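You operate a simulated robot arm through the tools that you are given. There is no shell and no other tool. Be economical: measure what you need, move in short steps, check, and stop when the job is done.

Carry out the task below with a simulated two-armed robot. There is one attempt and no reset: what you move stays moved.

JOB
On the floor of the packing tray, fold the cream cloth in half, so that its two long edges meet.
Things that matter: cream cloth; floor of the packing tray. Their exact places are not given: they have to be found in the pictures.

Only the result counts: the job must be done as asked and must still hold three seconds after the hand-in. Knocking over, shifting, dropping, spilling or breaking anything else fails it. Flat cloth is picked up by pressing the open fingertips on it (5 to 10 N) and closing them slowly along it; thin cloth reads only 2 to 8 mm in the jaws.

ROBOT AND FRAMES
Two 7-joint arms with two-finger grippers on one trunk, on a base that drives. Base frame: it is fixed to the floor where the robot stands at the start and does not move with it; the origin is under the middle of the robot, x ahead of it, y to its left, z up; the surface under the hand at the start is at about z = 0.8. Readings come in m, rad, newtons and seconds.
The left shoulder is at the start at [0.025, 0.214, 1.081], the right one opposite. With the tool pointing down near the work surface each hand reaches from about 0.2 to 0.76 m from the robot's upright axis, wherever it stands, measured 20 degrees to its own side. Places, roughly: floor of the packing tray [0.5, 0, 0.8]. Payload 2.2 kg a hand.
The TCP of each hand is the grasp point between the finger pads, 0.019 m short of the fingertips. In the tool frame z runs along the fingers and y along their closing line. The gripper opens to 0.116 m. The gripper's body begins 0.07 m behind the TCP.
Orientation is that of the tool frame in the base frame, as [roll, pitch, yaw] about the fixed x, y, z axes, in that order (R = Rz(yaw) Ry(pitch) Rx(roll)). With the fingers straight down and closing along the base's y, the tool's x points along the base's -x, its y along +y and its z along -z.

CONTROLS
- The arms move only by the tool nudge_tool. It takes "left_moves", "right_moves" or both (then of equal length, played together; a hand with none holds still); each is a list of rows, each a list of 6 numbers: the shift along the base's x, y, z in m, then the turn, a rotation vector about the base's x, y, z in rad. In form: [[dx, dy, dz, wx, wy, wz], ...]. A call has 1 to 8 rows; each row shifts and turns the commanded pose from where the row before left it. "left_gripper" and "right_gripper" are, for a hand that has rows, the closure, from 0 (fully open) to 1 (shut), set as the call begins (left out, the last holds). Each row takes 0.2 s and may step no farther than 0.05 m and 0.15 rad from the row before; otherwise, or with a gripper value out of range, the whole call is refused. Where a pose cannot be reached the arm comes as near as it can. A force on the tool above 40 N (or 10 N above the force at the start of the call, whichever is more), or a blocked arm, ends the call early, and 0.2 s more pass. Each finger halts on what it meets, pressing with about 40 N; the grip force reading is that of the motor and also rises with nothing between the fingers. The clock runs only during rows and for 0.2 s after the last one: add rows that do not move to give the fingers time. It gives the time, the measured TCP pose, the force on the tool (base axes), the opening and the grip force at its end, in the units of the frame above (readings bear some noise), with the torque about the TCP (base axes, N m) and any sound that the robot's microphone picked up.
- Cameras (640 x 400 px; columns grow to the right, rows downward): "scene" is now at [0.1274, -0.0127, 1.2479]; the picture's right is [-0.12, -0.99, -0.00], its down [-0.61, 0.08, -0.79] and it looks along [0.78, -0.10, -0.62] (base axes); focal length 250 px, centre (320, 200). "left" rides on the left gripper at [0.069, 0.015, -0.097] in its tool frame; the picture's right is [-0.21, 0.98, 0.00], its down [-0.76, -0.17, -0.63] and it looks along [-0.62, -0.14, 0.77] (tool axes); focal length 251 px, centre (320, 200). "right" rides on the right gripper at [0.069, -0.015, -0.097] in its tool frame; the picture's right is [0.21, 0.98, 0.00], its down [-0.76, 0.17, -0.63] and it looks along [-0.62, 0.14, 0.77] (tool axes); focal length 251 px, centre (320, 200).
- capture(camera): a new picture of that camera. No time passes.
- lift_body(by): slides the trunk up (or, below 0, down) by that many m; the arms and the scene camera ride with it, the base frame stays. It gives what a move gives, with no picture.
- steer(legs): drives the robot by 1 to 6 legs, each [ahead, left, turn to the left] in m, m and rad, along the robot's own axes; the way and the turn of a leg run together, so that a leg with both is an arc; at most 1.5 m and 3.142 rad a leg. The arms and the cameras ride along, it lands a little off, and it stops where it bumps. It gives what a move gives.
- turn_head(pan, tilt): turns the head with the scene camera to pan (to the left, within 1.396 rad either way) and tilt (down, from -0.506 to 1.204), counted from straight ahead of the robot. It gives what a move gives.
- measure_at(camera, pixels): for up to 12 pixels [column, row] of the newest picture of that camera ("zoom" is the newest enlarged one), the place [x, y, z] in the base frame of the surface seen there, good to about 0.002 m. No time passes.
- close_up(camera, box): a new picture of the part [left, top, right, bottom] of that camera's present view, enlarged. No time passes.
- sign_off(): hands the job in; it is judged then, once.

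Work in short steps. Measure before you move; look again where a grasp or a placing could have gone wrong, and mend it. You have 80 turns and 78 pictures in all, those below and enlarged ones among them. Open the grippers and draw the arms clear of the work before you hand the job in, unless the task says otherwise; then end with one line.

The tools are called as name(argument=value, ...) on one line, values as JSON. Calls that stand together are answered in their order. nudge_tool: Moves the arms, as the interface text tells. Its arguments: {"type":"object","properties":{"left_moves":{"type":"array","items":{"type":"array","items":{"type":"number"}}},"left_gripper":{"type":"number"},"right_moves":{"type":"array","items":{"type":"array","items":{"type":"number"}}},"right_gripper":{"type":"number"}},"required":[]} The other tools are called the same way: lift_body (by) slides the trunk up or down; steer (legs) drives the base; turn_head (pan, tilt) turns the head that bears the scene camera; capture (camera) takes a picture; measure_at (camera, pixels) gives the place of the surface under pixels of a picture; close_up (camera, box) takes an enlarged picture of a part of a camera's view; sign_off () hands the job in.

At the start:

```text
clock: 0.0
left_eef_pos: [0.5385, 0.0949, 1.0296]
left_tool_rot: [3.141, -0.001, -3.141]
left_contact_force: [0.7, 0.8, -0.4]
left_ft_torque: [0.02, 0.0, -0.01]
left_width: 0.116
left_grasp_force: 0.1
right_eef_pos: [0.5656, -0.3303, 1.0232]
right_tool_rot: [3.14, -0.001, 3.141]
right_contact_force: [0.3, 0.2, 0.0]
right_ft_torque: [0.01, -0.02, 0.03]
right_width: 0.1161
right_grasp_force: 0.1
trunk travel left (down, up): [-0.225, 0.265]
robot x, y, heading: [-0.0038, 0.0003, -0.001]
head pan, tilt: [-0.126, 0.66]
```

scene: 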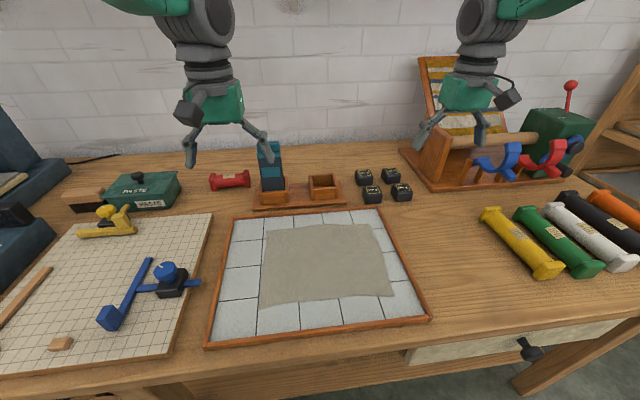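
right: 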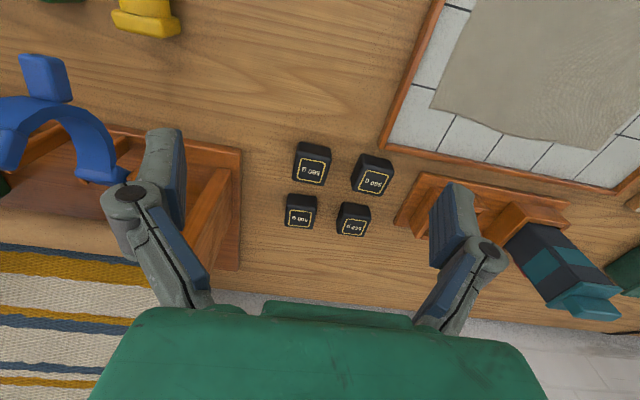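
left: 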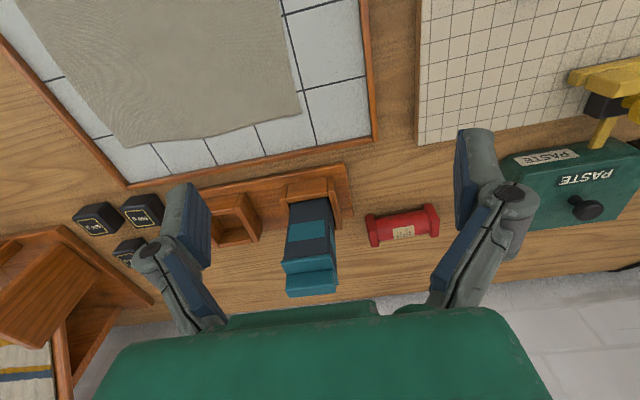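

The cloth lies on the tiled tray in the scene view, around (325,263). I'll take a close-up to locate its corners.

close_up(camera="scene", box=[200, 195, 440, 345])

measure_at(camera="scene", pixels=[[265, 231], [368, 223], [393, 296], [259, 305], [325, 263], [318, 226], [327, 299], [262, 265], [380, 255], [229, 275], [210, 345], [430, 318]])

```text
2.67 times, centred on (320, 270) of scene
```

zoom: 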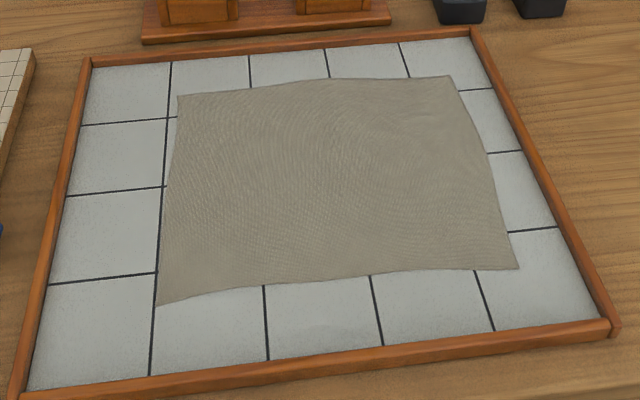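

```text
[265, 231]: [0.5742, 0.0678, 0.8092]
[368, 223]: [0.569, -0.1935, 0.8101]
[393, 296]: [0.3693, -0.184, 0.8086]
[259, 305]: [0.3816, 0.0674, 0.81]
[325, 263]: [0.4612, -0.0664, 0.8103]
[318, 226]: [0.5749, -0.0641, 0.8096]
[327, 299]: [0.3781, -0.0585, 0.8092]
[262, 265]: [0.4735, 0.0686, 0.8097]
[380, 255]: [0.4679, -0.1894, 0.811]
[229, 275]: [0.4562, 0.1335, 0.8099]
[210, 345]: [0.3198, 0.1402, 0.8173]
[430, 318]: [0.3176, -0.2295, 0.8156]
```

The cloth is about 0.26 m along y and 0.20 m along x, so its long edges are the near and far ones. I'll measure the corners and edges more precisely in the zoom.

measure_at(camera="zoom", pixels=[[180, 99], [448, 79], [514, 266], [160, 301], [319, 80], [260, 285], [360, 274], [440, 270], [190, 292], [489, 170], [167, 190], [400, 79]])

measure_at(camera="scene", pixels=[[240, 315], [400, 310], [235, 220], [225, 325]])

```text
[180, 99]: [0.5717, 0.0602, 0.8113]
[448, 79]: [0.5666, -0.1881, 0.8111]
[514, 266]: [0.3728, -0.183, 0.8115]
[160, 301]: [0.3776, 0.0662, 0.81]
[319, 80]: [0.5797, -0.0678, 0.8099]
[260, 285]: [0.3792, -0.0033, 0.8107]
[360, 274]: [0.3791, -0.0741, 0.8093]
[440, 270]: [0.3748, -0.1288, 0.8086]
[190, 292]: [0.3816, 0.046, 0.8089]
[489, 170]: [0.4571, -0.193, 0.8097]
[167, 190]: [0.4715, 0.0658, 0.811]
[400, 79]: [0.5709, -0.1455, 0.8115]
```

```text
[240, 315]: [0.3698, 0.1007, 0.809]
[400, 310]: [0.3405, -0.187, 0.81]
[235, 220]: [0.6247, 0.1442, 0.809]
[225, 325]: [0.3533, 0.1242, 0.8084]
```

Near edge is at x≈0.377 (y 0.067 to −0.184), far edge at x≈0.57. I'll move both hands above the near corners with partly opened fingers.

nudge_tool(left_moves=[[-0.0246, -0.0112, -0.0217, 0, 0, 0], [-0.0246, -0.0112, -0.0217, 0, 0, 0], [-0.0246, -0.0112, -0.0217, 0, 0, 0], [-0.0246, -0.0112, -0.0217, 0, 0, 0], [-0.0246, -0.0112, -0.0217, 0, 0, 0], [-0.0246, -0.0112, -0.0217, 0, 0, 0], [0, 0, 0, 0, 0, 0], [0, 0, 0, 0, 0, 0]], right_moves=[[-0.0296, 0.0304, -0.0205, 0, 0, 0], [-0.0296, 0.0304, -0.0205, 0, 0, 0], [-0.0296, 0.0304, -0.0205, 0, 0, 0], [-0.0296, 0.0304, -0.0205, 0, 0, 0], [-0.0296, 0.0304, -0.0205, 0, 0, 0], [-0.0296, 0.0304, -0.0205, 0, 0, 0], [0, 0, 0, 0, 0, 0], [0, 0, 0, 0, 0, 0]], left_gripper=0.68, right_gripper=0.68)

capture(camera="scene")

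```text
clock: 1.8
left_eef_pos: [0.3877, 0.0293, 0.9028]
left_tool_rot: [-3.135, 0.005, -3.135]
left_contact_force: [-0.5, 0.8, -0.1]
left_ft_torque: [-0.02, -0.01, 0.04]
left_width: 0.0375
left_grasp_force: 0.0
right_eef_pos: [0.3846, -0.1491, 0.9017]
right_tool_rot: [3.141, 0.003, 3.141]
right_contact_force: [0.2, 0.0, -0.1]
right_ft_torque: [0.0, -0.01, 0.0]
right_width: 0.0372
right_grasp_force: 0.0
trunk travel left (down, up): [-0.225, 0.265]
robot x, y, heading: [-0.0011, -0.0017, -0.0]
head pan, tilt: [-0.126, 0.66]
```

```text
73 pictures are left
```

scene: 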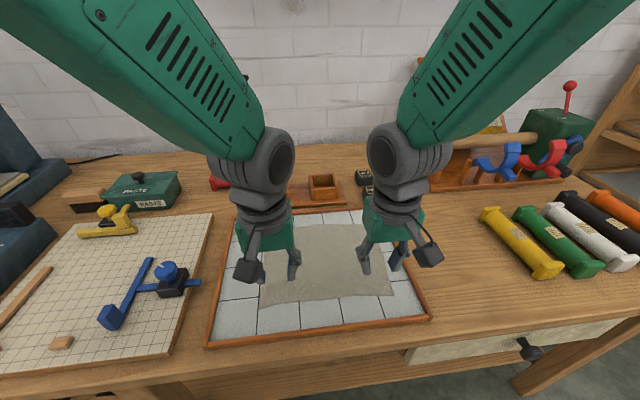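

Both hands are over the near corners. I'll lower the tips to about 1 cm above the cloth and nudge x by +4 mm.

nudge_tool(left_moves=[[0.003, 0, -0.022, 0, 0, 0], [0, 0, -0.022, 0, 0, 0], [0, 0, -0.018, 0, 0, 0], [0, 0, 0, 0, 0, 0]], right_moves=[[0.003, 0, -0.022, 0, 0, 0], [0, 0, -0.022, 0, 0, 0], [0, 0, -0.017, 0, 0, 0], [0, 0, 0, 0, 0, 0]])

capture(camera="left")

capture(camera="right")

```text
clock: 3.0
left_eef_pos: [0.4055, 0.0294, 0.8725]
left_tool_rot: [-3.064, 0.033, -3.091]
left_contact_force: [0.3, -0.5, 0.9]
left_ft_torque: [0.03, -0.04, -0.02]
left_width: 0.0375
left_grasp_force: 0.0
right_eef_pos: [0.3858, -0.1479, 0.8434]
right_tool_rot: [-3.14, 0.005, -3.141]
right_contact_force: [0.2, 0.7, -0.1]
right_ft_torque: [-0.01, 0.01, 0.0]
right_width: 0.0368
right_grasp_force: 0.1
trunk travel left (down, up): [-0.225, 0.265]
robot x, y, heading: [0.0005, 0.0, -0.004]
head pan, tilt: [-0.126, 0.66]
stopped in row 4 (left hand): the arm was blocked; the commanded pose is now the measured one
```

```text
72 pictures are left
```

left: 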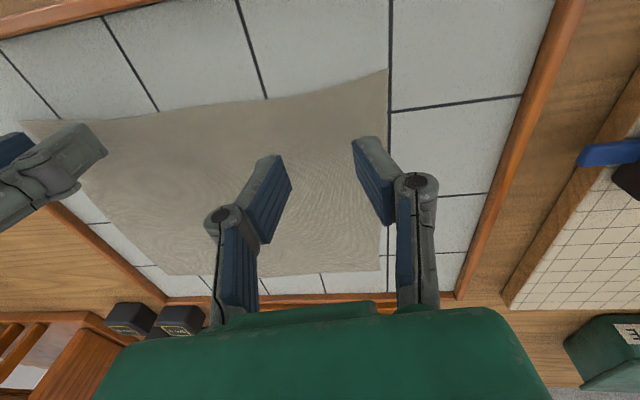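

```text
71 pictures are left
```

right: 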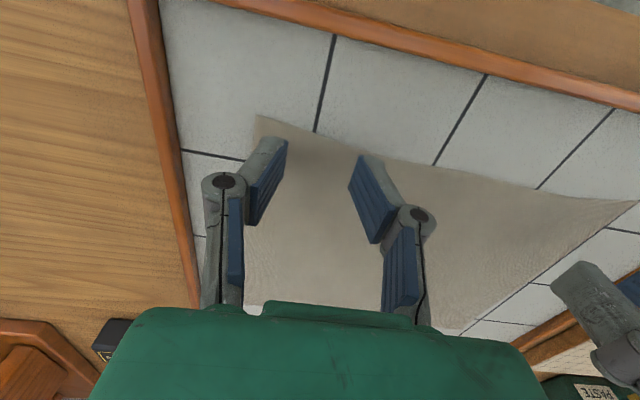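

The left arm was blocked near (0.405, 0.03, 0.87), so it is too folded this close to the robot. I'll raise both hands and back the base off 8 cm.

nudge_tool(left_moves=[[-0.005, 0, 0.02, 0, 0, 0], [-0.01, 0, 0.02, -0.07, 0.02, -0.05], [0, 0, 0.02, 0, 0, 0], [0, 0, 0, 0, 0, 0]], right_moves=[[0, 0, 0.03, 0, 0, 0], [0, 0, 0.03, 0, 0, 0], [0, 0, 0.02, 0, 0, 0], [0, 0, 0, 0, 0, 0]])

steer(legs=[[-0.08, 0, 0]])

```text
clock: 4.0
left_eef_pos: [0.3894, 0.0275, 0.9301]
left_tool_rot: [-3.001, 0.009, 3.14]
left_contact_force: [-0.8, -0.7, 0.2]
left_ft_torque: [0.0, -0.01, 0.03]
left_width: 0.0372
left_grasp_force: 0.1
right_eef_pos: [0.3852, -0.1495, 0.9233]
right_tool_rot: [-3.14, 0.003, -3.141]
right_contact_force: [0.0, 0.7, 0.3]
right_ft_torque: [0.01, 0.0, 0.0]
right_width: 0.0373
right_grasp_force: 0.1
trunk travel left (down, up): [-0.225, 0.265]
robot x, y, heading: [0.0042, 0.0037, -0.006]
head pan, tilt: [-0.126, 0.66]
```

```text
clock: 5.1
left_eef_pos: [0.3043, 0.0288, 0.9312]
left_tool_rot: [-3.002, 0.011, 3.138]
left_contact_force: [-0.1, 0.0, -0.4]
left_ft_torque: [0.03, 0.0, 0.01]
left_width: 0.0372
left_grasp_force: 0.1
right_eef_pos: [0.3012, -0.1487, 0.923]
right_tool_rot: [3.141, 0.007, 3.141]
right_contact_force: [-0.5, -0.6, 0.2]
right_ft_torque: [0.01, -0.04, -0.01]
right_width: 0.0367
right_grasp_force: 0.1
trunk travel left (down, up): [-0.225, 0.265]
robot x, y, heading: [-0.0814, -0.0008, 0.003]
head pan, tilt: [-0.126, 0.66]
```

The base is back 8.5 cm. Now I'll straighten the left wrist (+0.14 about x) and move both hands over the near corners again, stopping above the cloth.

nudge_tool(left_moves=[[0.022, 0, 0, 0.07, 0, 0], [0.022, 0, 0, 0.07, 0, 0], [0.022, 0, -0.02, 0, 0, 0], [0.021, 0, -0.022, 0, 0, 0], [0, 0, -0.022, 0, 0, 0], [0, 0, -0.018, 0, 0, 0], [0, 0, 0, 0, 0, 0], [0, 0, 0, 0, 0, 0]], right_moves=[[0.022, 0, 0, 0, 0, 0], [0.022, 0, 0, 0, 0, 0], [0.022, 0, -0.02, 0, 0, 0], [0.021, 0, -0.022, 0, 0, 0], [0, 0, -0.022, 0, 0, 0], [0, 0, -0.012, 0, 0, 0], [0, 0, 0, 0, 0, 0], [0, 0, 0, 0, 0, 0]])

capture(camera="left")

capture(camera="right")

```text
clock: 6.9
left_eef_pos: [0.4041, 0.0378, 0.8654]
left_tool_rot: [-3.084, 0.016, -3.097]
left_contact_force: [0.2, 0.4, 0.5]
left_ft_torque: [0.01, 0.0, -0.02]
left_width: 0.037
left_grasp_force: 0.1
right_eef_pos: [0.387, -0.1504, 0.85]
right_tool_rot: [-3.141, 0.008, 3.14]
right_contact_force: [-0.8, 0.9, 0.1]
right_ft_torque: [0.0, -0.02, 0.0]
right_width: 0.0371
right_grasp_force: 0.1
trunk travel left (down, up): [-0.225, 0.265]
robot x, y, heading: [-0.0821, 0.0041, -0.001]
head pan, tilt: [-0.126, 0.66]
```

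```text
70 pictures are left
```

left: 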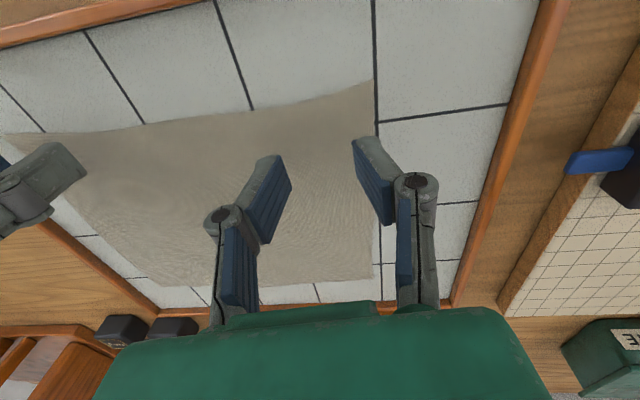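

```text
69 pictures are left
```

right: 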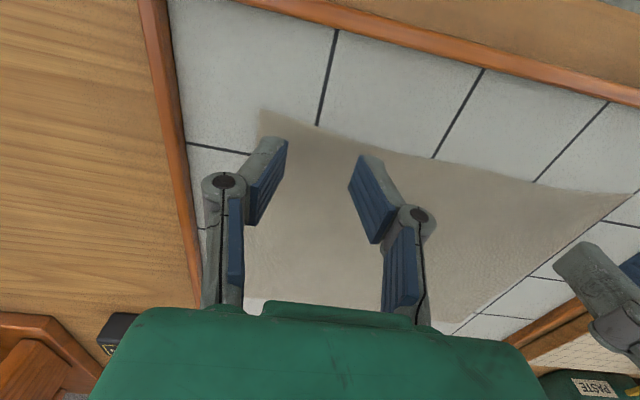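

The left hand still can't follow (errors of 1–2 cm and tilt), as y≈0.03 lies too far inward for it. I'll lift and shift the base 6 cm right so both hands sit symmetrically about the cloth (centre y≈−0.06).

nudge_tool(left_moves=[[0, 0, 0.03, 0, 0, 0], [0, 0, 0.03, 0, 0, 0], [0, 0, 0, 0, 0, 0]], right_moves=[[0, 0, 0.03, 0, 0, 0], [0, 0, 0.03, 0, 0, 0], [0, 0, 0, 0, 0, 0]])

steer(legs=[[0, -0.065, 0]])

```text
clock: 7.7
left_eef_pos: [0.3972, 0.038, 0.915]
left_tool_rot: [-3.114, 0.006, -3.118]
left_contact_force: [1.5, -0.2, 0.4]
left_ft_torque: [0.0, 0.01, 0.01]
left_width: 0.0374
left_grasp_force: 0.0
right_eef_pos: [0.3883, -0.1503, 0.9078]
right_tool_rot: [3.142, 0.005, -3.141]
right_contact_force: [-0.4, -0.7, 0.5]
right_ft_torque: [0.01, 0.03, -0.03]
right_width: 0.0373
right_grasp_force: 0.1
trunk travel left (down, up): [-0.225, 0.265]
robot x, y, heading: [-0.081, -0.0022, 0.001]
head pan, tilt: [-0.126, 0.66]
```

```text
clock: 8.7
left_eef_pos: [0.3926, -0.0019, 0.9158]
left_tool_rot: [-3.101, 0.017, -3.139]
left_contact_force: [0.8, 1.2, 0.9]
left_ft_torque: [-0.11, 0.01, 0.01]
left_width: 0.037
left_grasp_force: 0.1
right_eef_pos: [0.3861, -0.1819, 0.9117]
right_tool_rot: [-3.112, 0.009, -3.136]
right_contact_force: [-0.1, 0.7, -0.1]
right_ft_torque: [-0.08, -0.03, 0.0]
right_width: 0.0371
right_grasp_force: 0.1
trunk travel left (down, up): [-0.225, 0.265]
robot x, y, heading: [-0.0822, -0.0553, 0.0]
head pan, tilt: [-0.126, 0.66]
```

The readings look mid-settling, so I'll hold briefly to get true poses.

nudge_tool(left_moves=[[0, 0, 0, 0, 0, 0], [0, 0, 0, 0, 0, 0], [0, 0, 0, 0, 0, 0]], right_moves=[[0, 0, 0, 0, 0, 0], [0, 0, 0, 0, 0, 0], [0, 0, 0, 0, 0, 0]])

```text
clock: 9.5
left_eef_pos: [0.3889, 0.0003, 0.9148]
left_tool_rot: [-3.106, 0.02, -3.138]
left_contact_force: [0.5, 0.1, -0.2]
left_ft_torque: [-0.1, 0.03, 0.0]
left_width: 0.037
left_grasp_force: 0.0
right_eef_pos: [0.385, -0.1781, 0.9132]
right_tool_rot: [-3.113, 0.013, -3.134]
right_contact_force: [-0.4, 0.5, 0.7]
right_ft_torque: [-0.11, 0.01, 0.01]
right_width: 0.037
right_grasp_force: 0.1
trunk travel left (down, up): [-0.225, 0.265]
robot x, y, heading: [-0.0855, -0.0531, 0.005]
head pan, tilt: [-0.126, 0.66]
```

Both hands read a slight tilt and torque; I'll look at what may be touching.

capture(camera="scene")

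```text
68 pictures are left
```

scene: 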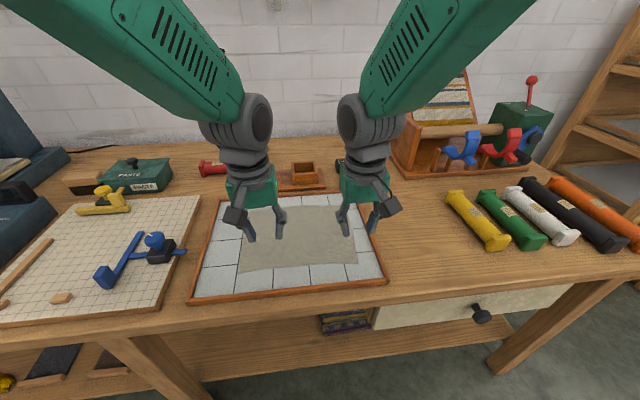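

Nothing obviously touching. I'll shift both hands +y to their targets (left 0.03, right −0.148) and check tracking.

nudge_tool(left_moves=[[0, 0.015, 0, 0, 0, 0], [0, 0.015, 0, 0, 0, 0], [0, 0, 0, 0, 0, 0], [0, 0, 0, 0, 0, 0]], right_moves=[[0, 0.015, 0, 0, 0, 0], [0, 0.015, 0, 0, 0, 0], [0, 0, 0, 0, 0, 0], [0, 0, 0, 0, 0, 0]])

```text
clock: 10.5
left_eef_pos: [0.3908, 0.0344, 0.914]
left_tool_rot: [-3.099, 0.021, -3.134]
left_contact_force: [0.7, 2.2, -0.4]
left_ft_torque: [-0.16, 0.01, 0.04]
left_width: 0.0369
left_grasp_force: 0.0
right_eef_pos: [0.3843, -0.1448, 0.9125]
right_tool_rot: [-3.112, 0.013, -3.135]
right_contact_force: [-0.1, 2.1, -0.1]
right_ft_torque: [-0.15, -0.01, 0.02]
right_width: 0.0374
right_grasp_force: 0.1
trunk travel left (down, up): [-0.225, 0.265]
robot x, y, heading: [-0.0832, -0.0532, -0.002]
head pan, tilt: [-0.126, 0.66]
```

Tracking is now good. I'll level the wrists and lower to about 1 cm above the cloth.

nudge_tool(left_moves=[[0, -0.003, -0.015, 0.04, 0, 0], [0, -0.002, -0.02, 0, 0.02, 0], [0, 0, -0.02, 0, 0, 0], [0, 0, -0.014, 0, 0, 0], [0, 0, 0, 0, 0, 0], [0, 0, 0, 0, 0, 0]], right_moves=[[0.003, -0.002, -0.015, 0.03, 0, 0], [0.001, -0.001, -0.02, 0, 0.013, 0], [0, 0, -0.02, 0, 0, 0], [0, 0, -0.013, 0, 0, 0], [0, 0, 0, 0, 0, 0], [0, 0, 0, 0, 0, 0]])

capture(camera="left")

capture(camera="right")

```text
clock: 11.9
left_eef_pos: [0.3946, 0.0112, 0.8523]
left_tool_rot: [3.14, 0.003, -3.126]
left_contact_force: [0.4, 0.0, -1.1]
left_ft_torque: [0.04, -0.03, -0.02]
left_width: 0.037
left_grasp_force: 0.1
right_eef_pos: [0.3895, -0.1697, 0.8448]
right_tool_rot: [3.125, 0.0, -3.139]
right_contact_force: [-0.6, -0.4, -0.2]
right_ft_torque: [0.01, 0.01, 0.04]
right_width: 0.0373
right_grasp_force: 0.1
trunk travel left (down, up): [-0.225, 0.265]
robot x, y, heading: [-0.0865, -0.0599, -0.0]
head pan, tilt: [-0.126, 0.66]
```

```text
67 pictures are left
```

left: 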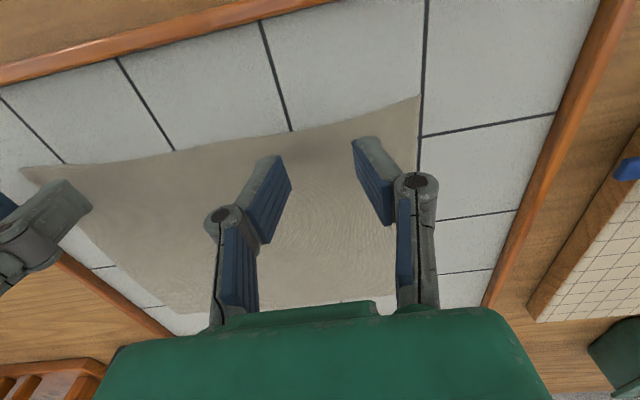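

```text
66 pictures are left
```

right: 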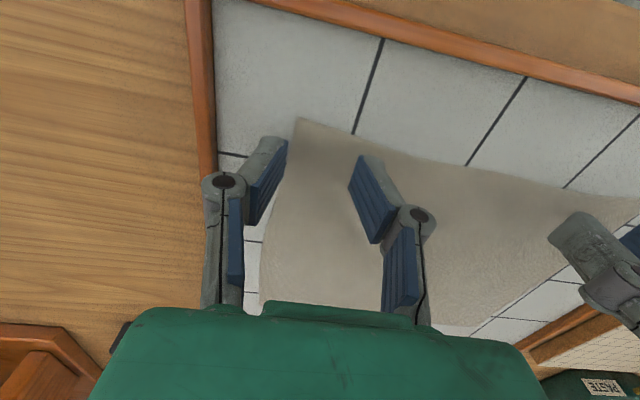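

Whatever was loading the arms has let go and both are straight; y slipped by about −2 cm. I'll shift +y to left 0.030, right −0.148.

nudge_tool(left_moves=[[-0.002, 0.01, 0, 0, 0, 0], [0, 0.009, -0.003, 0, 0, 0], [0, 0, 0, 0, 0, 0], [0, 0, 0, 0, 0, 0]], right_moves=[[0, 0.011, 0, 0, 0, 0], [0, 0.011, 0, 0, 0, 0], [0, 0, 0, 0, 0, 0], [0, 0, 0, 0, 0, 0]])

capture(camera="right")

```text
clock: 12.9
left_eef_pos: [0.3883, 0.0392, 0.8443]
left_tool_rot: [3.134, -0.004, -3.135]
left_contact_force: [-0.2, 0.0, 1.1]
left_ft_torque: [0.0, 0.02, 0.0]
left_width: 0.0373
left_grasp_force: 0.1
right_eef_pos: [0.3882, -0.1378, 0.8436]
right_tool_rot: [3.134, 0.001, -3.134]
right_contact_force: [0.3, 1.1, 0.7]
right_ft_torque: [-0.07, -0.03, -0.05]
right_width: 0.0374
right_grasp_force: 0.1
trunk travel left (down, up): [-0.225, 0.265]
robot x, y, heading: [-0.0812, -0.0545, -0.005]
head pan, tilt: [-0.126, 0.66]
```

```text
65 pictures are left
```

right: 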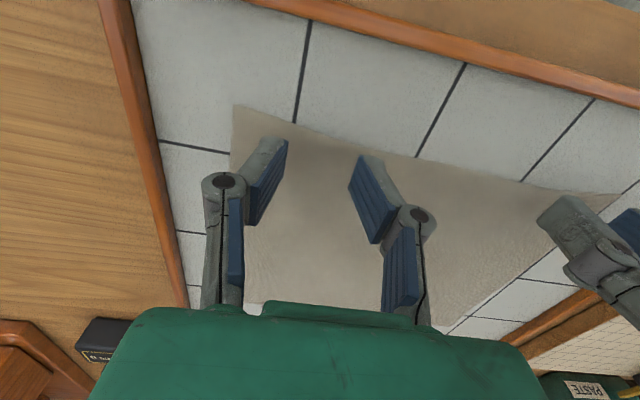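

Slight overshoot in +y; I'll correct and lower to just above contact.

nudge_tool(left_moves=[[0.002, -0.006, -0.003, 0, 0, 0], [0, 0, -0.003, 0, 0, 0], [0, 0, 0, 0, 0, 0], [0, 0, 0, 0, 0, 0]], right_moves=[[0.002, -0.009, -0.003, 0, 0, 0], [0, 0, -0.003, 0, 0, 0], [0, 0, 0, 0, 0, 0], [0, 0, 0, 0, 0, 0]])

capture(camera="left")

capture(camera="right")

```text
clock: 13.9
left_eef_pos: [0.3926, 0.0309, 0.8407]
left_tool_rot: [-3.137, -0.002, -3.125]
left_contact_force: [-0.6, 0.7, -0.3]
left_ft_torque: [0.0, 0.03, 0.01]
left_width: 0.0372
left_grasp_force: 0.1
right_eef_pos: [0.3922, -0.1495, 0.8387]
right_tool_rot: [3.131, -0.001, -3.137]
right_contact_force: [-0.5, 0.2, 0.1]
right_ft_torque: [-0.08, 0.0, 0.0]
right_width: 0.037
right_grasp_force: 0.1
trunk travel left (down, up): [-0.225, 0.265]
robot x, y, heading: [-0.0829, -0.057, -0.002]
head pan, tilt: [-0.126, 0.66]
```

```text
64 pictures are left
```

left: 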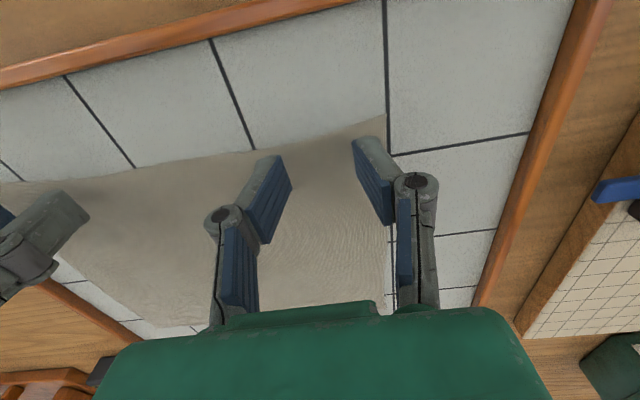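

```text
63 pictures are left
```

right: 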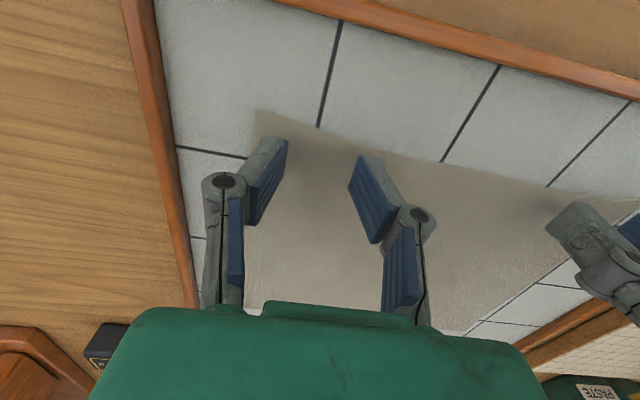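

Both finger pairs straddle the corners on the cloth. I'll press down gently, in small steps.

nudge_tool(left_moves=[[0, -0.002, -0.004, 0, 0, 0], [0, 0, -0.004, 0, 0, 0], [0, 0, -0.003, 0, 0, 0], [0, 0, 0, 0, 0, 0]], right_moves=[[0, 0, -0.004, 0, 0, 0], [0, 0, -0.004, 0, 0, 0], [0, 0, -0.001, 0, 0, 0], [0, 0, 0, 0, 0, 0]])

```text
clock: 14.9
left_eef_pos: [0.3936, 0.0234, 0.8306]
left_tool_rot: [-3.137, -0.002, -3.12]
left_contact_force: [-0.3, -0.1, -0.3]
left_ft_torque: [-0.01, 0.01, 0.01]
left_width: 0.0371
left_grasp_force: 0.0
right_eef_pos: [0.3922, -0.1549, 0.8285]
right_tool_rot: [3.125, 0.0, -3.137]
right_contact_force: [0.6, 1.3, 9.4]
right_ft_torque: [0.07, -0.07, -0.01]
right_width: 0.0382
right_grasp_force: 0.2
trunk travel left (down, up): [-0.225, 0.265]
robot x, y, heading: [-0.0808, -0.0601, -0.003]
head pan, tilt: [-0.126, 0.66]
```

Right presses at 9.4 N; left has no contact yet, so I'll lower it 2–3 mm more.

nudge_tool(left_moves=[[-0.001, 0.003, 0, 0, 0, 0], [0, 0, -0.002, 0, 0, 0], [0, 0, -0.001, 0, 0, 0], [0, 0, 0, 0, 0, 0]])

```text
clock: 15.9
left_eef_pos: [0.3913, 0.0258, 0.8292]
left_tool_rot: [3.139, -0.003, -3.124]
left_contact_force: [0.7, 0.0, 5.7]
left_ft_torque: [0.01, 0.0, 0.0]
left_width: 0.0339
left_grasp_force: 4.1
right_eef_pos: [0.3899, -0.1554, 0.8288]
right_tool_rot: [3.123, 0.002, -3.137]
right_contact_force: [0.2, 1.3, 7.7]
right_ft_torque: [-0.03, -0.05, 0.02]
right_width: 0.0334
right_grasp_force: 0.0
trunk travel left (down, up): [-0.225, 0.265]
robot x, y, heading: [-0.08, -0.0597, -0.004]
head pan, tilt: [-0.126, 0.66]
```

Both press at 6–8 N. Closing gradually.

nudge_tool(left_moves=[[0, 0, 0, 0, 0, 0]], right_moves=[[0, 0, 0, 0, 0, 0]], left_gripper=0.78, right_gripper=0.78)

nudge_tool(left_moves=[[0, 0, 0, 0, 0, 0]], right_moves=[[0, 0, 0, 0, 0, 0]], left_gripper=0.86, right_gripper=0.86)

nudge_tool(left_moves=[[0, 0, 0, 0, 0, 0]], right_moves=[[0, 0, 0, 0, 0, 0]], left_gripper=0.93, right_gripper=0.93)

nudge_tool(left_moves=[[0, 0, 0, 0, 0, 0], [0, 0, 0, 0, 0, 0]], right_moves=[[0, 0, 0, 0, 0, 0], [0, 0, 0, 0, 0, 0]], left_gripper=1, right_gripper=1)

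capture(camera="left")

capture(camera="right")

```text
clock: 16.3
left_eef_pos: [0.3917, 0.0263, 0.829]
left_tool_rot: [3.139, -0.002, -3.124]
left_contact_force: [0.3, 0.4, 8.2]
left_ft_torque: [0.02, 0.06, -0.02]
left_width: 0.0222
left_grasp_force: 0.1
right_eef_pos: [0.3903, -0.1555, 0.8281]
right_tool_rot: [3.126, 0.0, -3.137]
right_contact_force: [0.6, -0.3, 5.5]
right_ft_torque: [-0.01, -0.03, -0.01]
right_width: 0.0259
right_grasp_force: 0.0
trunk travel left (down, up): [-0.225, 0.265]
robot x, y, heading: [-0.08, -0.0547, 0.002]
head pan, tilt: [-0.126, 0.66]
```

```text
clock: 16.7
left_eef_pos: [0.3918, 0.0266, 0.8273]
left_tool_rot: [3.14, -0.003, -3.124]
left_contact_force: [0.0, -0.4, 7.4]
left_ft_torque: [-0.01, 0.03, 0.01]
left_width: 0.0137
left_grasp_force: 0.0
right_eef_pos: [0.3911, -0.1558, 0.8276]
right_tool_rot: [3.125, 0.0, -3.138]
right_contact_force: [0.4, -0.4, 5.1]
right_ft_torque: [0.04, 0.0, -0.01]
right_width: 0.0165
right_grasp_force: 0.1
trunk travel left (down, up): [-0.225, 0.265]
robot x, y, heading: [-0.0826, -0.0548, -0.001]
head pan, tilt: [-0.126, 0.66]
```

```text
clock: 17.1
left_eef_pos: [0.391, 0.0253, 0.8289]
left_tool_rot: [3.14, -0.002, -3.124]
left_contact_force: [0.9, 0.1, 5.8]
left_ft_torque: [0.04, -0.04, -0.01]
left_width: 0.0085
left_grasp_force: 0.0
right_eef_pos: [0.3907, -0.1545, 0.8291]
right_tool_rot: [3.126, 0.001, -3.138]
right_contact_force: [0.8, 0.1, 6.9]
right_ft_torque: [0.09, 0.02, 0.0]
right_width: 0.0085
right_grasp_force: 0.4
trunk travel left (down, up): [-0.225, 0.265]
robot x, y, heading: [-0.0847, -0.0585, 0.002]
head pan, tilt: [-0.126, 0.66]
```

```text
clock: 17.7
left_eef_pos: [0.3922, 0.0265, 0.8283]
left_tool_rot: [-3.141, 0.0, -3.123]
left_contact_force: [1.2, -4.4, 7.2]
left_ft_torque: [-0.09, 0.04, 0.01]
left_width: 0.0033
left_grasp_force: 32.6
right_eef_pos: [0.3903, -0.1552, 0.8284]
right_tool_rot: [3.123, 0.002, -3.137]
right_contact_force: [-1.6, 5.3, 8.0]
right_ft_torque: [0.1, -0.01, 0.09]
right_width: 0.0032
right_grasp_force: 32.0
trunk travel left (down, up): [-0.225, 0.265]
robot x, y, heading: [-0.0796, -0.0586, -0.001]
head pan, tilt: [-0.126, 0.66]
```

```text
62 pictures are left
```

left: 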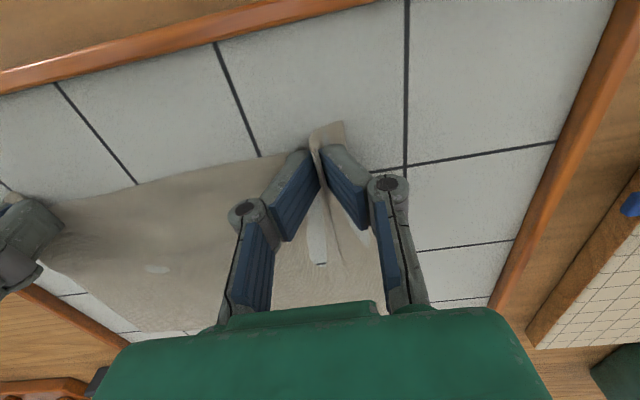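

```text
61 pictures are left
```

right: 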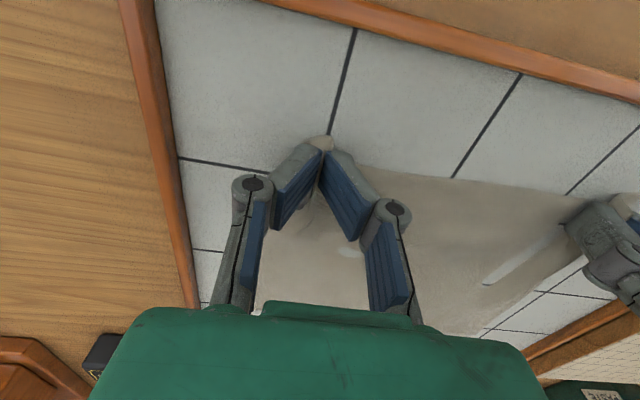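

The pads hold cloth (3.3 mm), but closing along y keeps the edge lying flat in the jaws, which would hem it under when carried over. I'll open again while still touching (spreading it back flat), lift off, and regrip with the jaws closing along x so the edge stands up between the pads.

nudge_tool(left_moves=[[0, 0, 0.001, 0, 0, 0], [0, 0, 0, 0, 0, 0], [0, 0, 0.02, 0, 0, 0], [0, 0, 0.03, 0, 0, 0], [0, 0, 0.03, 0, 0, 0], [0, 0, 0, 0, 0, 0]], right_moves=[[0, 0, 0.001, 0, 0, 0], [0, 0, 0, 0, 0, 0], [0, 0, 0.02, 0, 0, 0], [0, 0, 0.03, 0, 0, 0], [0, 0, 0.03, 0, 0, 0], [0, 0, 0, 0, 0, 0]], left_gripper=0.68, right_gripper=0.68)

capture(camera="scene")

capture(camera="right")

capture(camera="left")

```text
clock: 19.1
left_eef_pos: [0.392, 0.0222, 0.9043]
left_tool_rot: [3.126, -0.002, 3.14]
left_contact_force: [0.0, -0.7, -0.4]
left_ft_torque: [0.02, 0.01, 0.03]
left_width: 0.0371
left_grasp_force: 0.1
right_eef_pos: [0.3923, -0.1553, 0.9071]
right_tool_rot: [3.123, -0.001, -3.138]
right_contact_force: [0.5, -0.5, -0.3]
right_ft_torque: [-0.01, 0.03, 0.0]
right_width: 0.0372
right_grasp_force: 0.0
trunk travel left (down, up): [-0.225, 0.265]
robot x, y, heading: [-0.0867, -0.0584, 0.001]
head pan, tilt: [-0.126, 0.66]
```

```text
60 pictures are left
```

scene: 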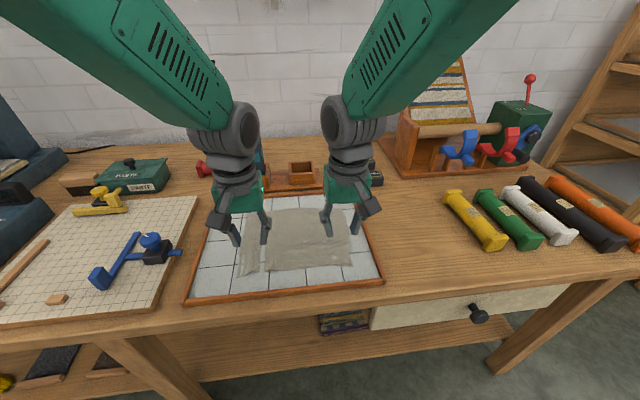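

```text
59 pictures are left
```

right: 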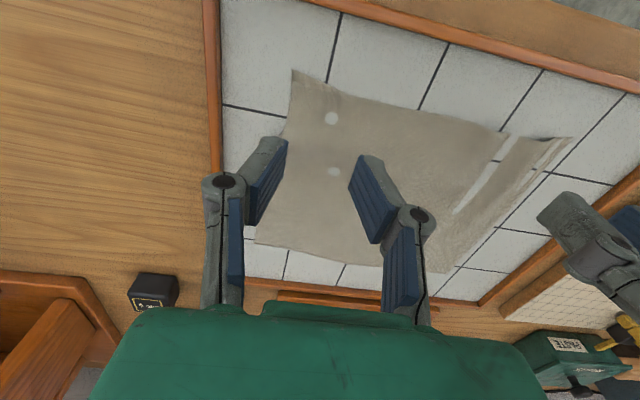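

```text
58 pictures are left
```

left: 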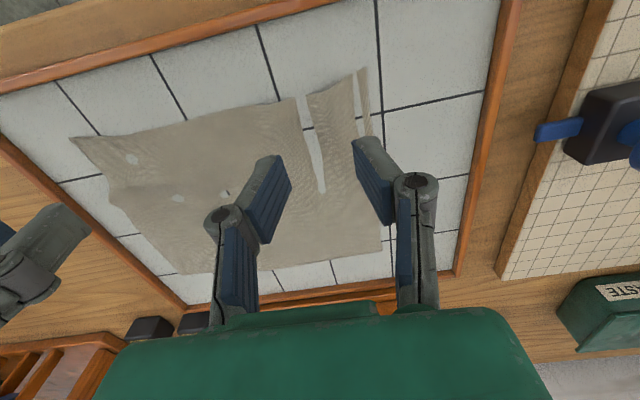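

The light patches look like the tile showing where the thin cloth was pressed down. I'll raise the hands and turn them 90° (left −z, right +z) so the jaws close along x.

nudge_tool(left_moves=[[0, 0.005, 0.01, 0, 0, -0.14], [0, 0.005, 0.01, 0, 0, -0.14], [0, 0, 0.01, 0, 0, -0.14], [0, 0, 0, 0, 0, -0.14], [0, 0, 0, 0, 0, -0.14], [0, 0, 0, 0, 0, -0.14], [0, 0, 0, 0, 0, 0]], right_moves=[[0, -0.005, 0.01, 0, 0, 0.14], [0, -0.005, 0.01, 0, 0, 0.14], [0, 0, 0.01, 0, 0, 0.14], [0, 0, 0, 0, 0, 0.14], [0, 0, 0, 0, 0, 0.14], [0, 0, 0, 0, 0, 0.14], [0, 0, 0, 0, 0, 0]])

```text
clock: 20.7
left_eef_pos: [0.3896, 0.033, 0.9353]
left_tool_rot: [3.127, 0.0, 2.302]
left_contact_force: [0.5, -0.1, 0.3]
left_ft_torque: [0.0, 0.01, 0.0]
left_width: 0.037
left_grasp_force: 0.0
right_eef_pos: [0.3901, -0.1653, 0.9386]
right_tool_rot: [3.124, -0.001, -2.295]
right_contact_force: [-0.2, -0.2, 0.1]
right_ft_torque: [0.02, 0.0, -0.04]
right_width: 0.0369
right_grasp_force: 0.0
trunk travel left (down, up): [-0.225, 0.265]
robot x, y, heading: [-0.0809, -0.0553, -0.007]
head pan, tilt: [-0.126, 0.66]
```

Tracking well; I'll finish the turn (to yaw ±1.571).

nudge_tool(left_moves=[[0, 0.003, 0, 0, 0, -0.146], [0, 0.003, 0, 0, 0, -0.146], [0, 0.003, 0, 0, 0, -0.146], [0, 0, 0, 0, 0, -0.146], [0, 0, 0, 0, 0, -0.146], [0, 0, 0, 0, 0, 0]], right_moves=[[0, 0, 0, 0, 0, 0.145], [0, 0, 0, 0, 0, 0.145], [0, 0, 0, 0, 0, 0.145], [0, 0, 0, 0, 0, 0.145], [0, 0, 0, 0, 0, 0.145], [0, 0, 0, 0, 0, 0]])

turn_head(pan=0.0, tilt=0.75)

close_up(camera="scene", box=[200, 150, 440, 300])

capture(camera="left")

capture(camera="right")

```text
clock: 22.1
left_eef_pos: [0.3885, 0.0414, 0.9359]
left_tool_rot: [3.129, 0.0, 1.573]
left_contact_force: [0.0, 0.3, -0.5]
left_ft_torque: [-0.05, -0.02, -0.03]
left_width: 0.0373
left_grasp_force: 0.1
right_eef_pos: [0.3917, -0.1658, 0.9392]
right_tool_rot: [3.125, 0.002, -1.57]
right_contact_force: [-0.2, 0.3, 0.0]
right_ft_torque: [0.03, 0.0, 0.0]
right_width: 0.0372
right_grasp_force: 0.0
trunk travel left (down, up): [-0.225, 0.265]
robot x, y, heading: [-0.0828, -0.0597, -0.001]
head pan, tilt: [-0.126, 0.66]
```

```text
clock: 22.7
left_eef_pos: [0.3896, 0.044, 0.9354]
left_tool_rot: [3.127, -0.001, 1.575]
left_contact_force: [0.1, -0.1, -0.3]
left_ft_torque: [0.01, 0.0, -0.01]
left_width: 0.0372
left_grasp_force: 0.1
right_eef_pos: [0.391, -0.165, 0.9387]
right_tool_rot: [3.125, 0.004, -1.574]
right_contact_force: [0.6, -0.4, 0.8]
right_ft_torque: [0.0, 0.0, 0.01]
right_width: 0.0375
right_grasp_force: 0.1
trunk travel left (down, up): [-0.225, 0.265]
robot x, y, heading: [-0.0802, -0.0555, 0.004]
head pan, tilt: [0.0, 0.75]
```

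```text
2.67 times, centred on (320, 225) of scene
```

zoom: 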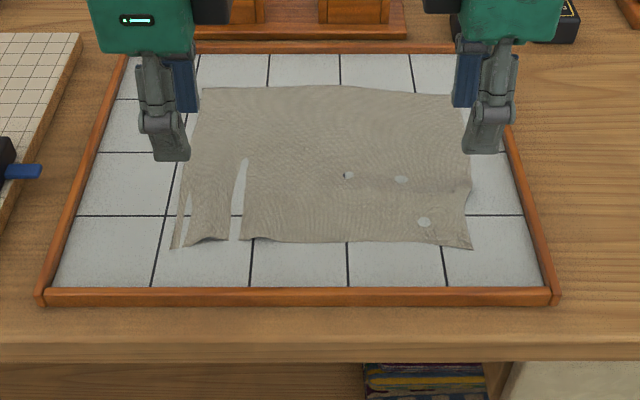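

```text
56 pictures are left
```

left: 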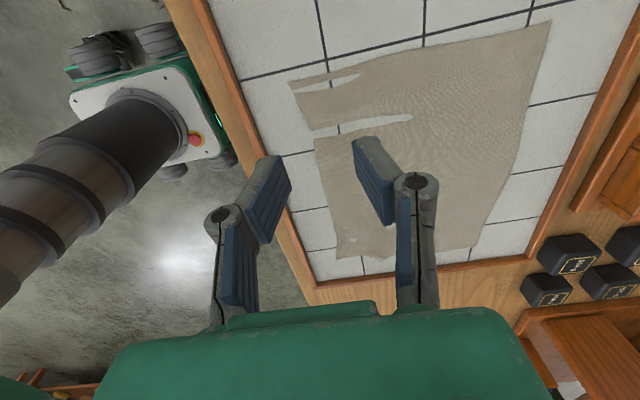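

```text
55 pictures are left
```

right: 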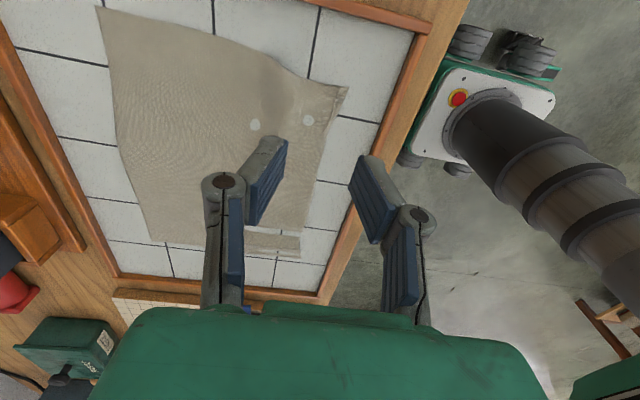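

The cloth is nearly flat with its near edge slightly distorted. Measuring its corners and near edge in the zoom.

measure_at(camera="zoom", pixels=[[203, 91], [464, 97], [470, 246], [174, 246], [208, 238], [246, 236], [320, 239], [400, 238], [440, 238], [335, 88], [470, 190], [236, 200]])

```text
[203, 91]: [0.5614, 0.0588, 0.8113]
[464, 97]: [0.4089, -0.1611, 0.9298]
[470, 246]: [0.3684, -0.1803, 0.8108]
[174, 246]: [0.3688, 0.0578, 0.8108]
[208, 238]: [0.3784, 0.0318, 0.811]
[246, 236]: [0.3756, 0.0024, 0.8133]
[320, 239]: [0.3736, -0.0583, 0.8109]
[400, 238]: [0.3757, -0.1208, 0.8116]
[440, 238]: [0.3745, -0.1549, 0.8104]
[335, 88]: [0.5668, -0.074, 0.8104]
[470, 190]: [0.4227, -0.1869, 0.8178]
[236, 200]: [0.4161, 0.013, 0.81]
```

Near edge is at x≈0.373, corners y≈0.06 and −0.183. I'll set the jaws at x≈0.381 (outer finger just off the edge, inner finger on the cloth) and descend to ~1 cm above.

nudge_tool(left_moves=[[-0.008, 0.001, -0.02, 0, 0, 0], [0, 0, -0.02, 0, 0, 0], [0, 0, -0.02, 0, 0, 0], [0, 0, -0.02, 0, 0, 0], [0, 0, -0.015, 0, 0, 0], [0, 0, 0, 0, 0, 0], [0, 0, 0, 0, 0, 0]], right_moves=[[-0.01, 0, -0.02, 0, 0, 0], [0, 0, -0.02, 0, 0, 0], [0, 0, -0.02, 0, 0, 0], [0, 0, -0.02, 0, 0, 0], [0, 0, -0.018, 0, 0, 0], [0, 0, 0, 0, 0, 0], [0, 0, 0, 0, 0, 0]], left_gripper=0.7, right_gripper=0.7)

capture(camera="left")

capture(camera="right")

close_up(camera="scene", box=[200, 150, 440, 300])

```text
clock: 24.3
left_eef_pos: [0.3816, 0.0446, 0.8401]
left_tool_rot: [3.128, -0.001, 1.575]
left_contact_force: [0.0, -0.1, 0.6]
left_ft_torque: [-0.01, 0.03, 0.01]
left_width: 0.0346
left_grasp_force: 0.2
right_eef_pos: [0.3804, -0.1659, 0.8415]
right_tool_rot: [3.124, 0.002, -1.573]
right_contact_force: [-0.3, 0.5, 0.7]
right_ft_torque: [-0.04, 0.01, -0.01]
right_width: 0.035
right_grasp_force: 0.1
trunk travel left (down, up): [-0.225, 0.265]
robot x, y, heading: [-0.0842, -0.0581, -0.002]
head pan, tilt: [0.0, 0.75]
```

```text
54 pictures are left
```

left: 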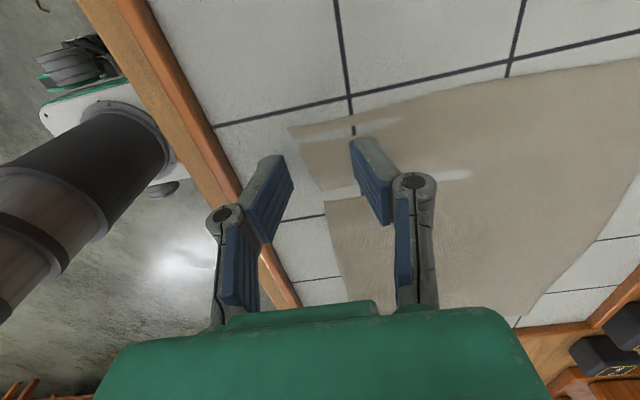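

```text
53 pictures are left
```

right: 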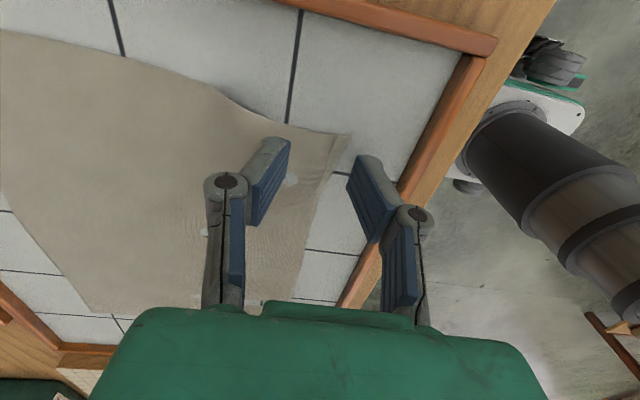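

```text
2.67 times, centred on (320, 225) of scene
```

zoom: 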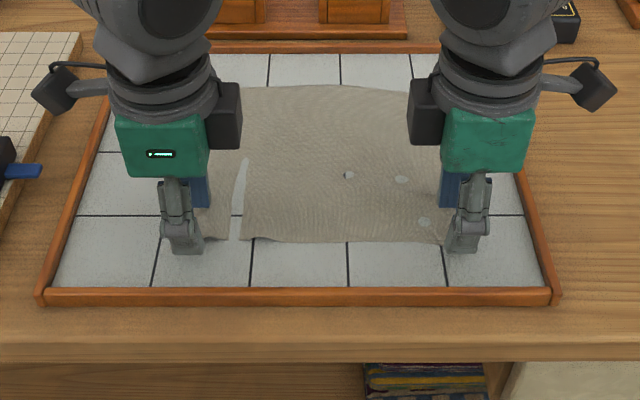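

Edges sit inside both gaps. Pressing down gently.

nudge_tool(left_moves=[[0, 0, -0.004, 0, 0, 0], [0, 0, -0.004, 0, 0, 0], [0, 0, -0.003, 0, 0, 0], [0, 0, 0, 0, 0, 0]], right_moves=[[0, 0, -0.004, 0, 0, 0], [0, 0, -0.004, 0, 0, 0], [0, 0, -0.004, 0, 0, 0], [0, 0, 0, 0, 0, 0]])

```text
clock: 25.3
left_eef_pos: [0.3815, 0.0439, 0.8296]
left_tool_rot: [3.129, 0.001, 1.575]
left_contact_force: [-0.2, 0.0, 0.4]
left_ft_torque: [0.0, 0.0, -0.02]
left_width: 0.0349
left_grasp_force: 0.2
right_eef_pos: [0.3818, -0.1653, 0.8298]
right_tool_rot: [3.125, 0.001, -1.574]
right_contact_force: [-0.6, -0.4, 2.6]
right_ft_torque: [-0.01, -0.03, -0.03]
right_width: 0.0347
right_grasp_force: 0.1
trunk travel left (down, up): [-0.225, 0.265]
robot x, y, heading: [-0.0812, -0.0577, 0.003]
head pan, tilt: [0.0, 0.75]
```

A little more on both (left 2 mm, right 1 mm).

nudge_tool(left_moves=[[0, 0, -0.001, 0, 0, 0], [0, 0, -0.001, 0, 0, 0], [0, 0, 0, 0, 0, 0]], right_moves=[[0, 0, -0.001, 0, 0, 0], [0, 0, 0, 0, 0, 0], [0, 0, 0, 0, 0, 0]])

```text
clock: 26.1
left_eef_pos: [0.3819, 0.0432, 0.8292]
left_tool_rot: [3.124, 0.0, 1.574]
left_contact_force: [0.9, 1.0, 8.4]
left_ft_torque: [-0.04, -0.09, 0.01]
left_width: 0.0358
left_grasp_force: 0.3
right_eef_pos: [0.3812, -0.1656, 0.831]
right_tool_rot: [3.126, 0.001, -1.572]
right_contact_force: [0.6, -0.6, 7.4]
right_ft_torque: [-0.07, -0.25, 0.01]
right_width: 0.0365
right_grasp_force: 0.4
trunk travel left (down, up): [-0.225, 0.265]
robot x, y, heading: [-0.0845, -0.0575, -0.001]
head pan, tilt: [0.0, 0.75]
```

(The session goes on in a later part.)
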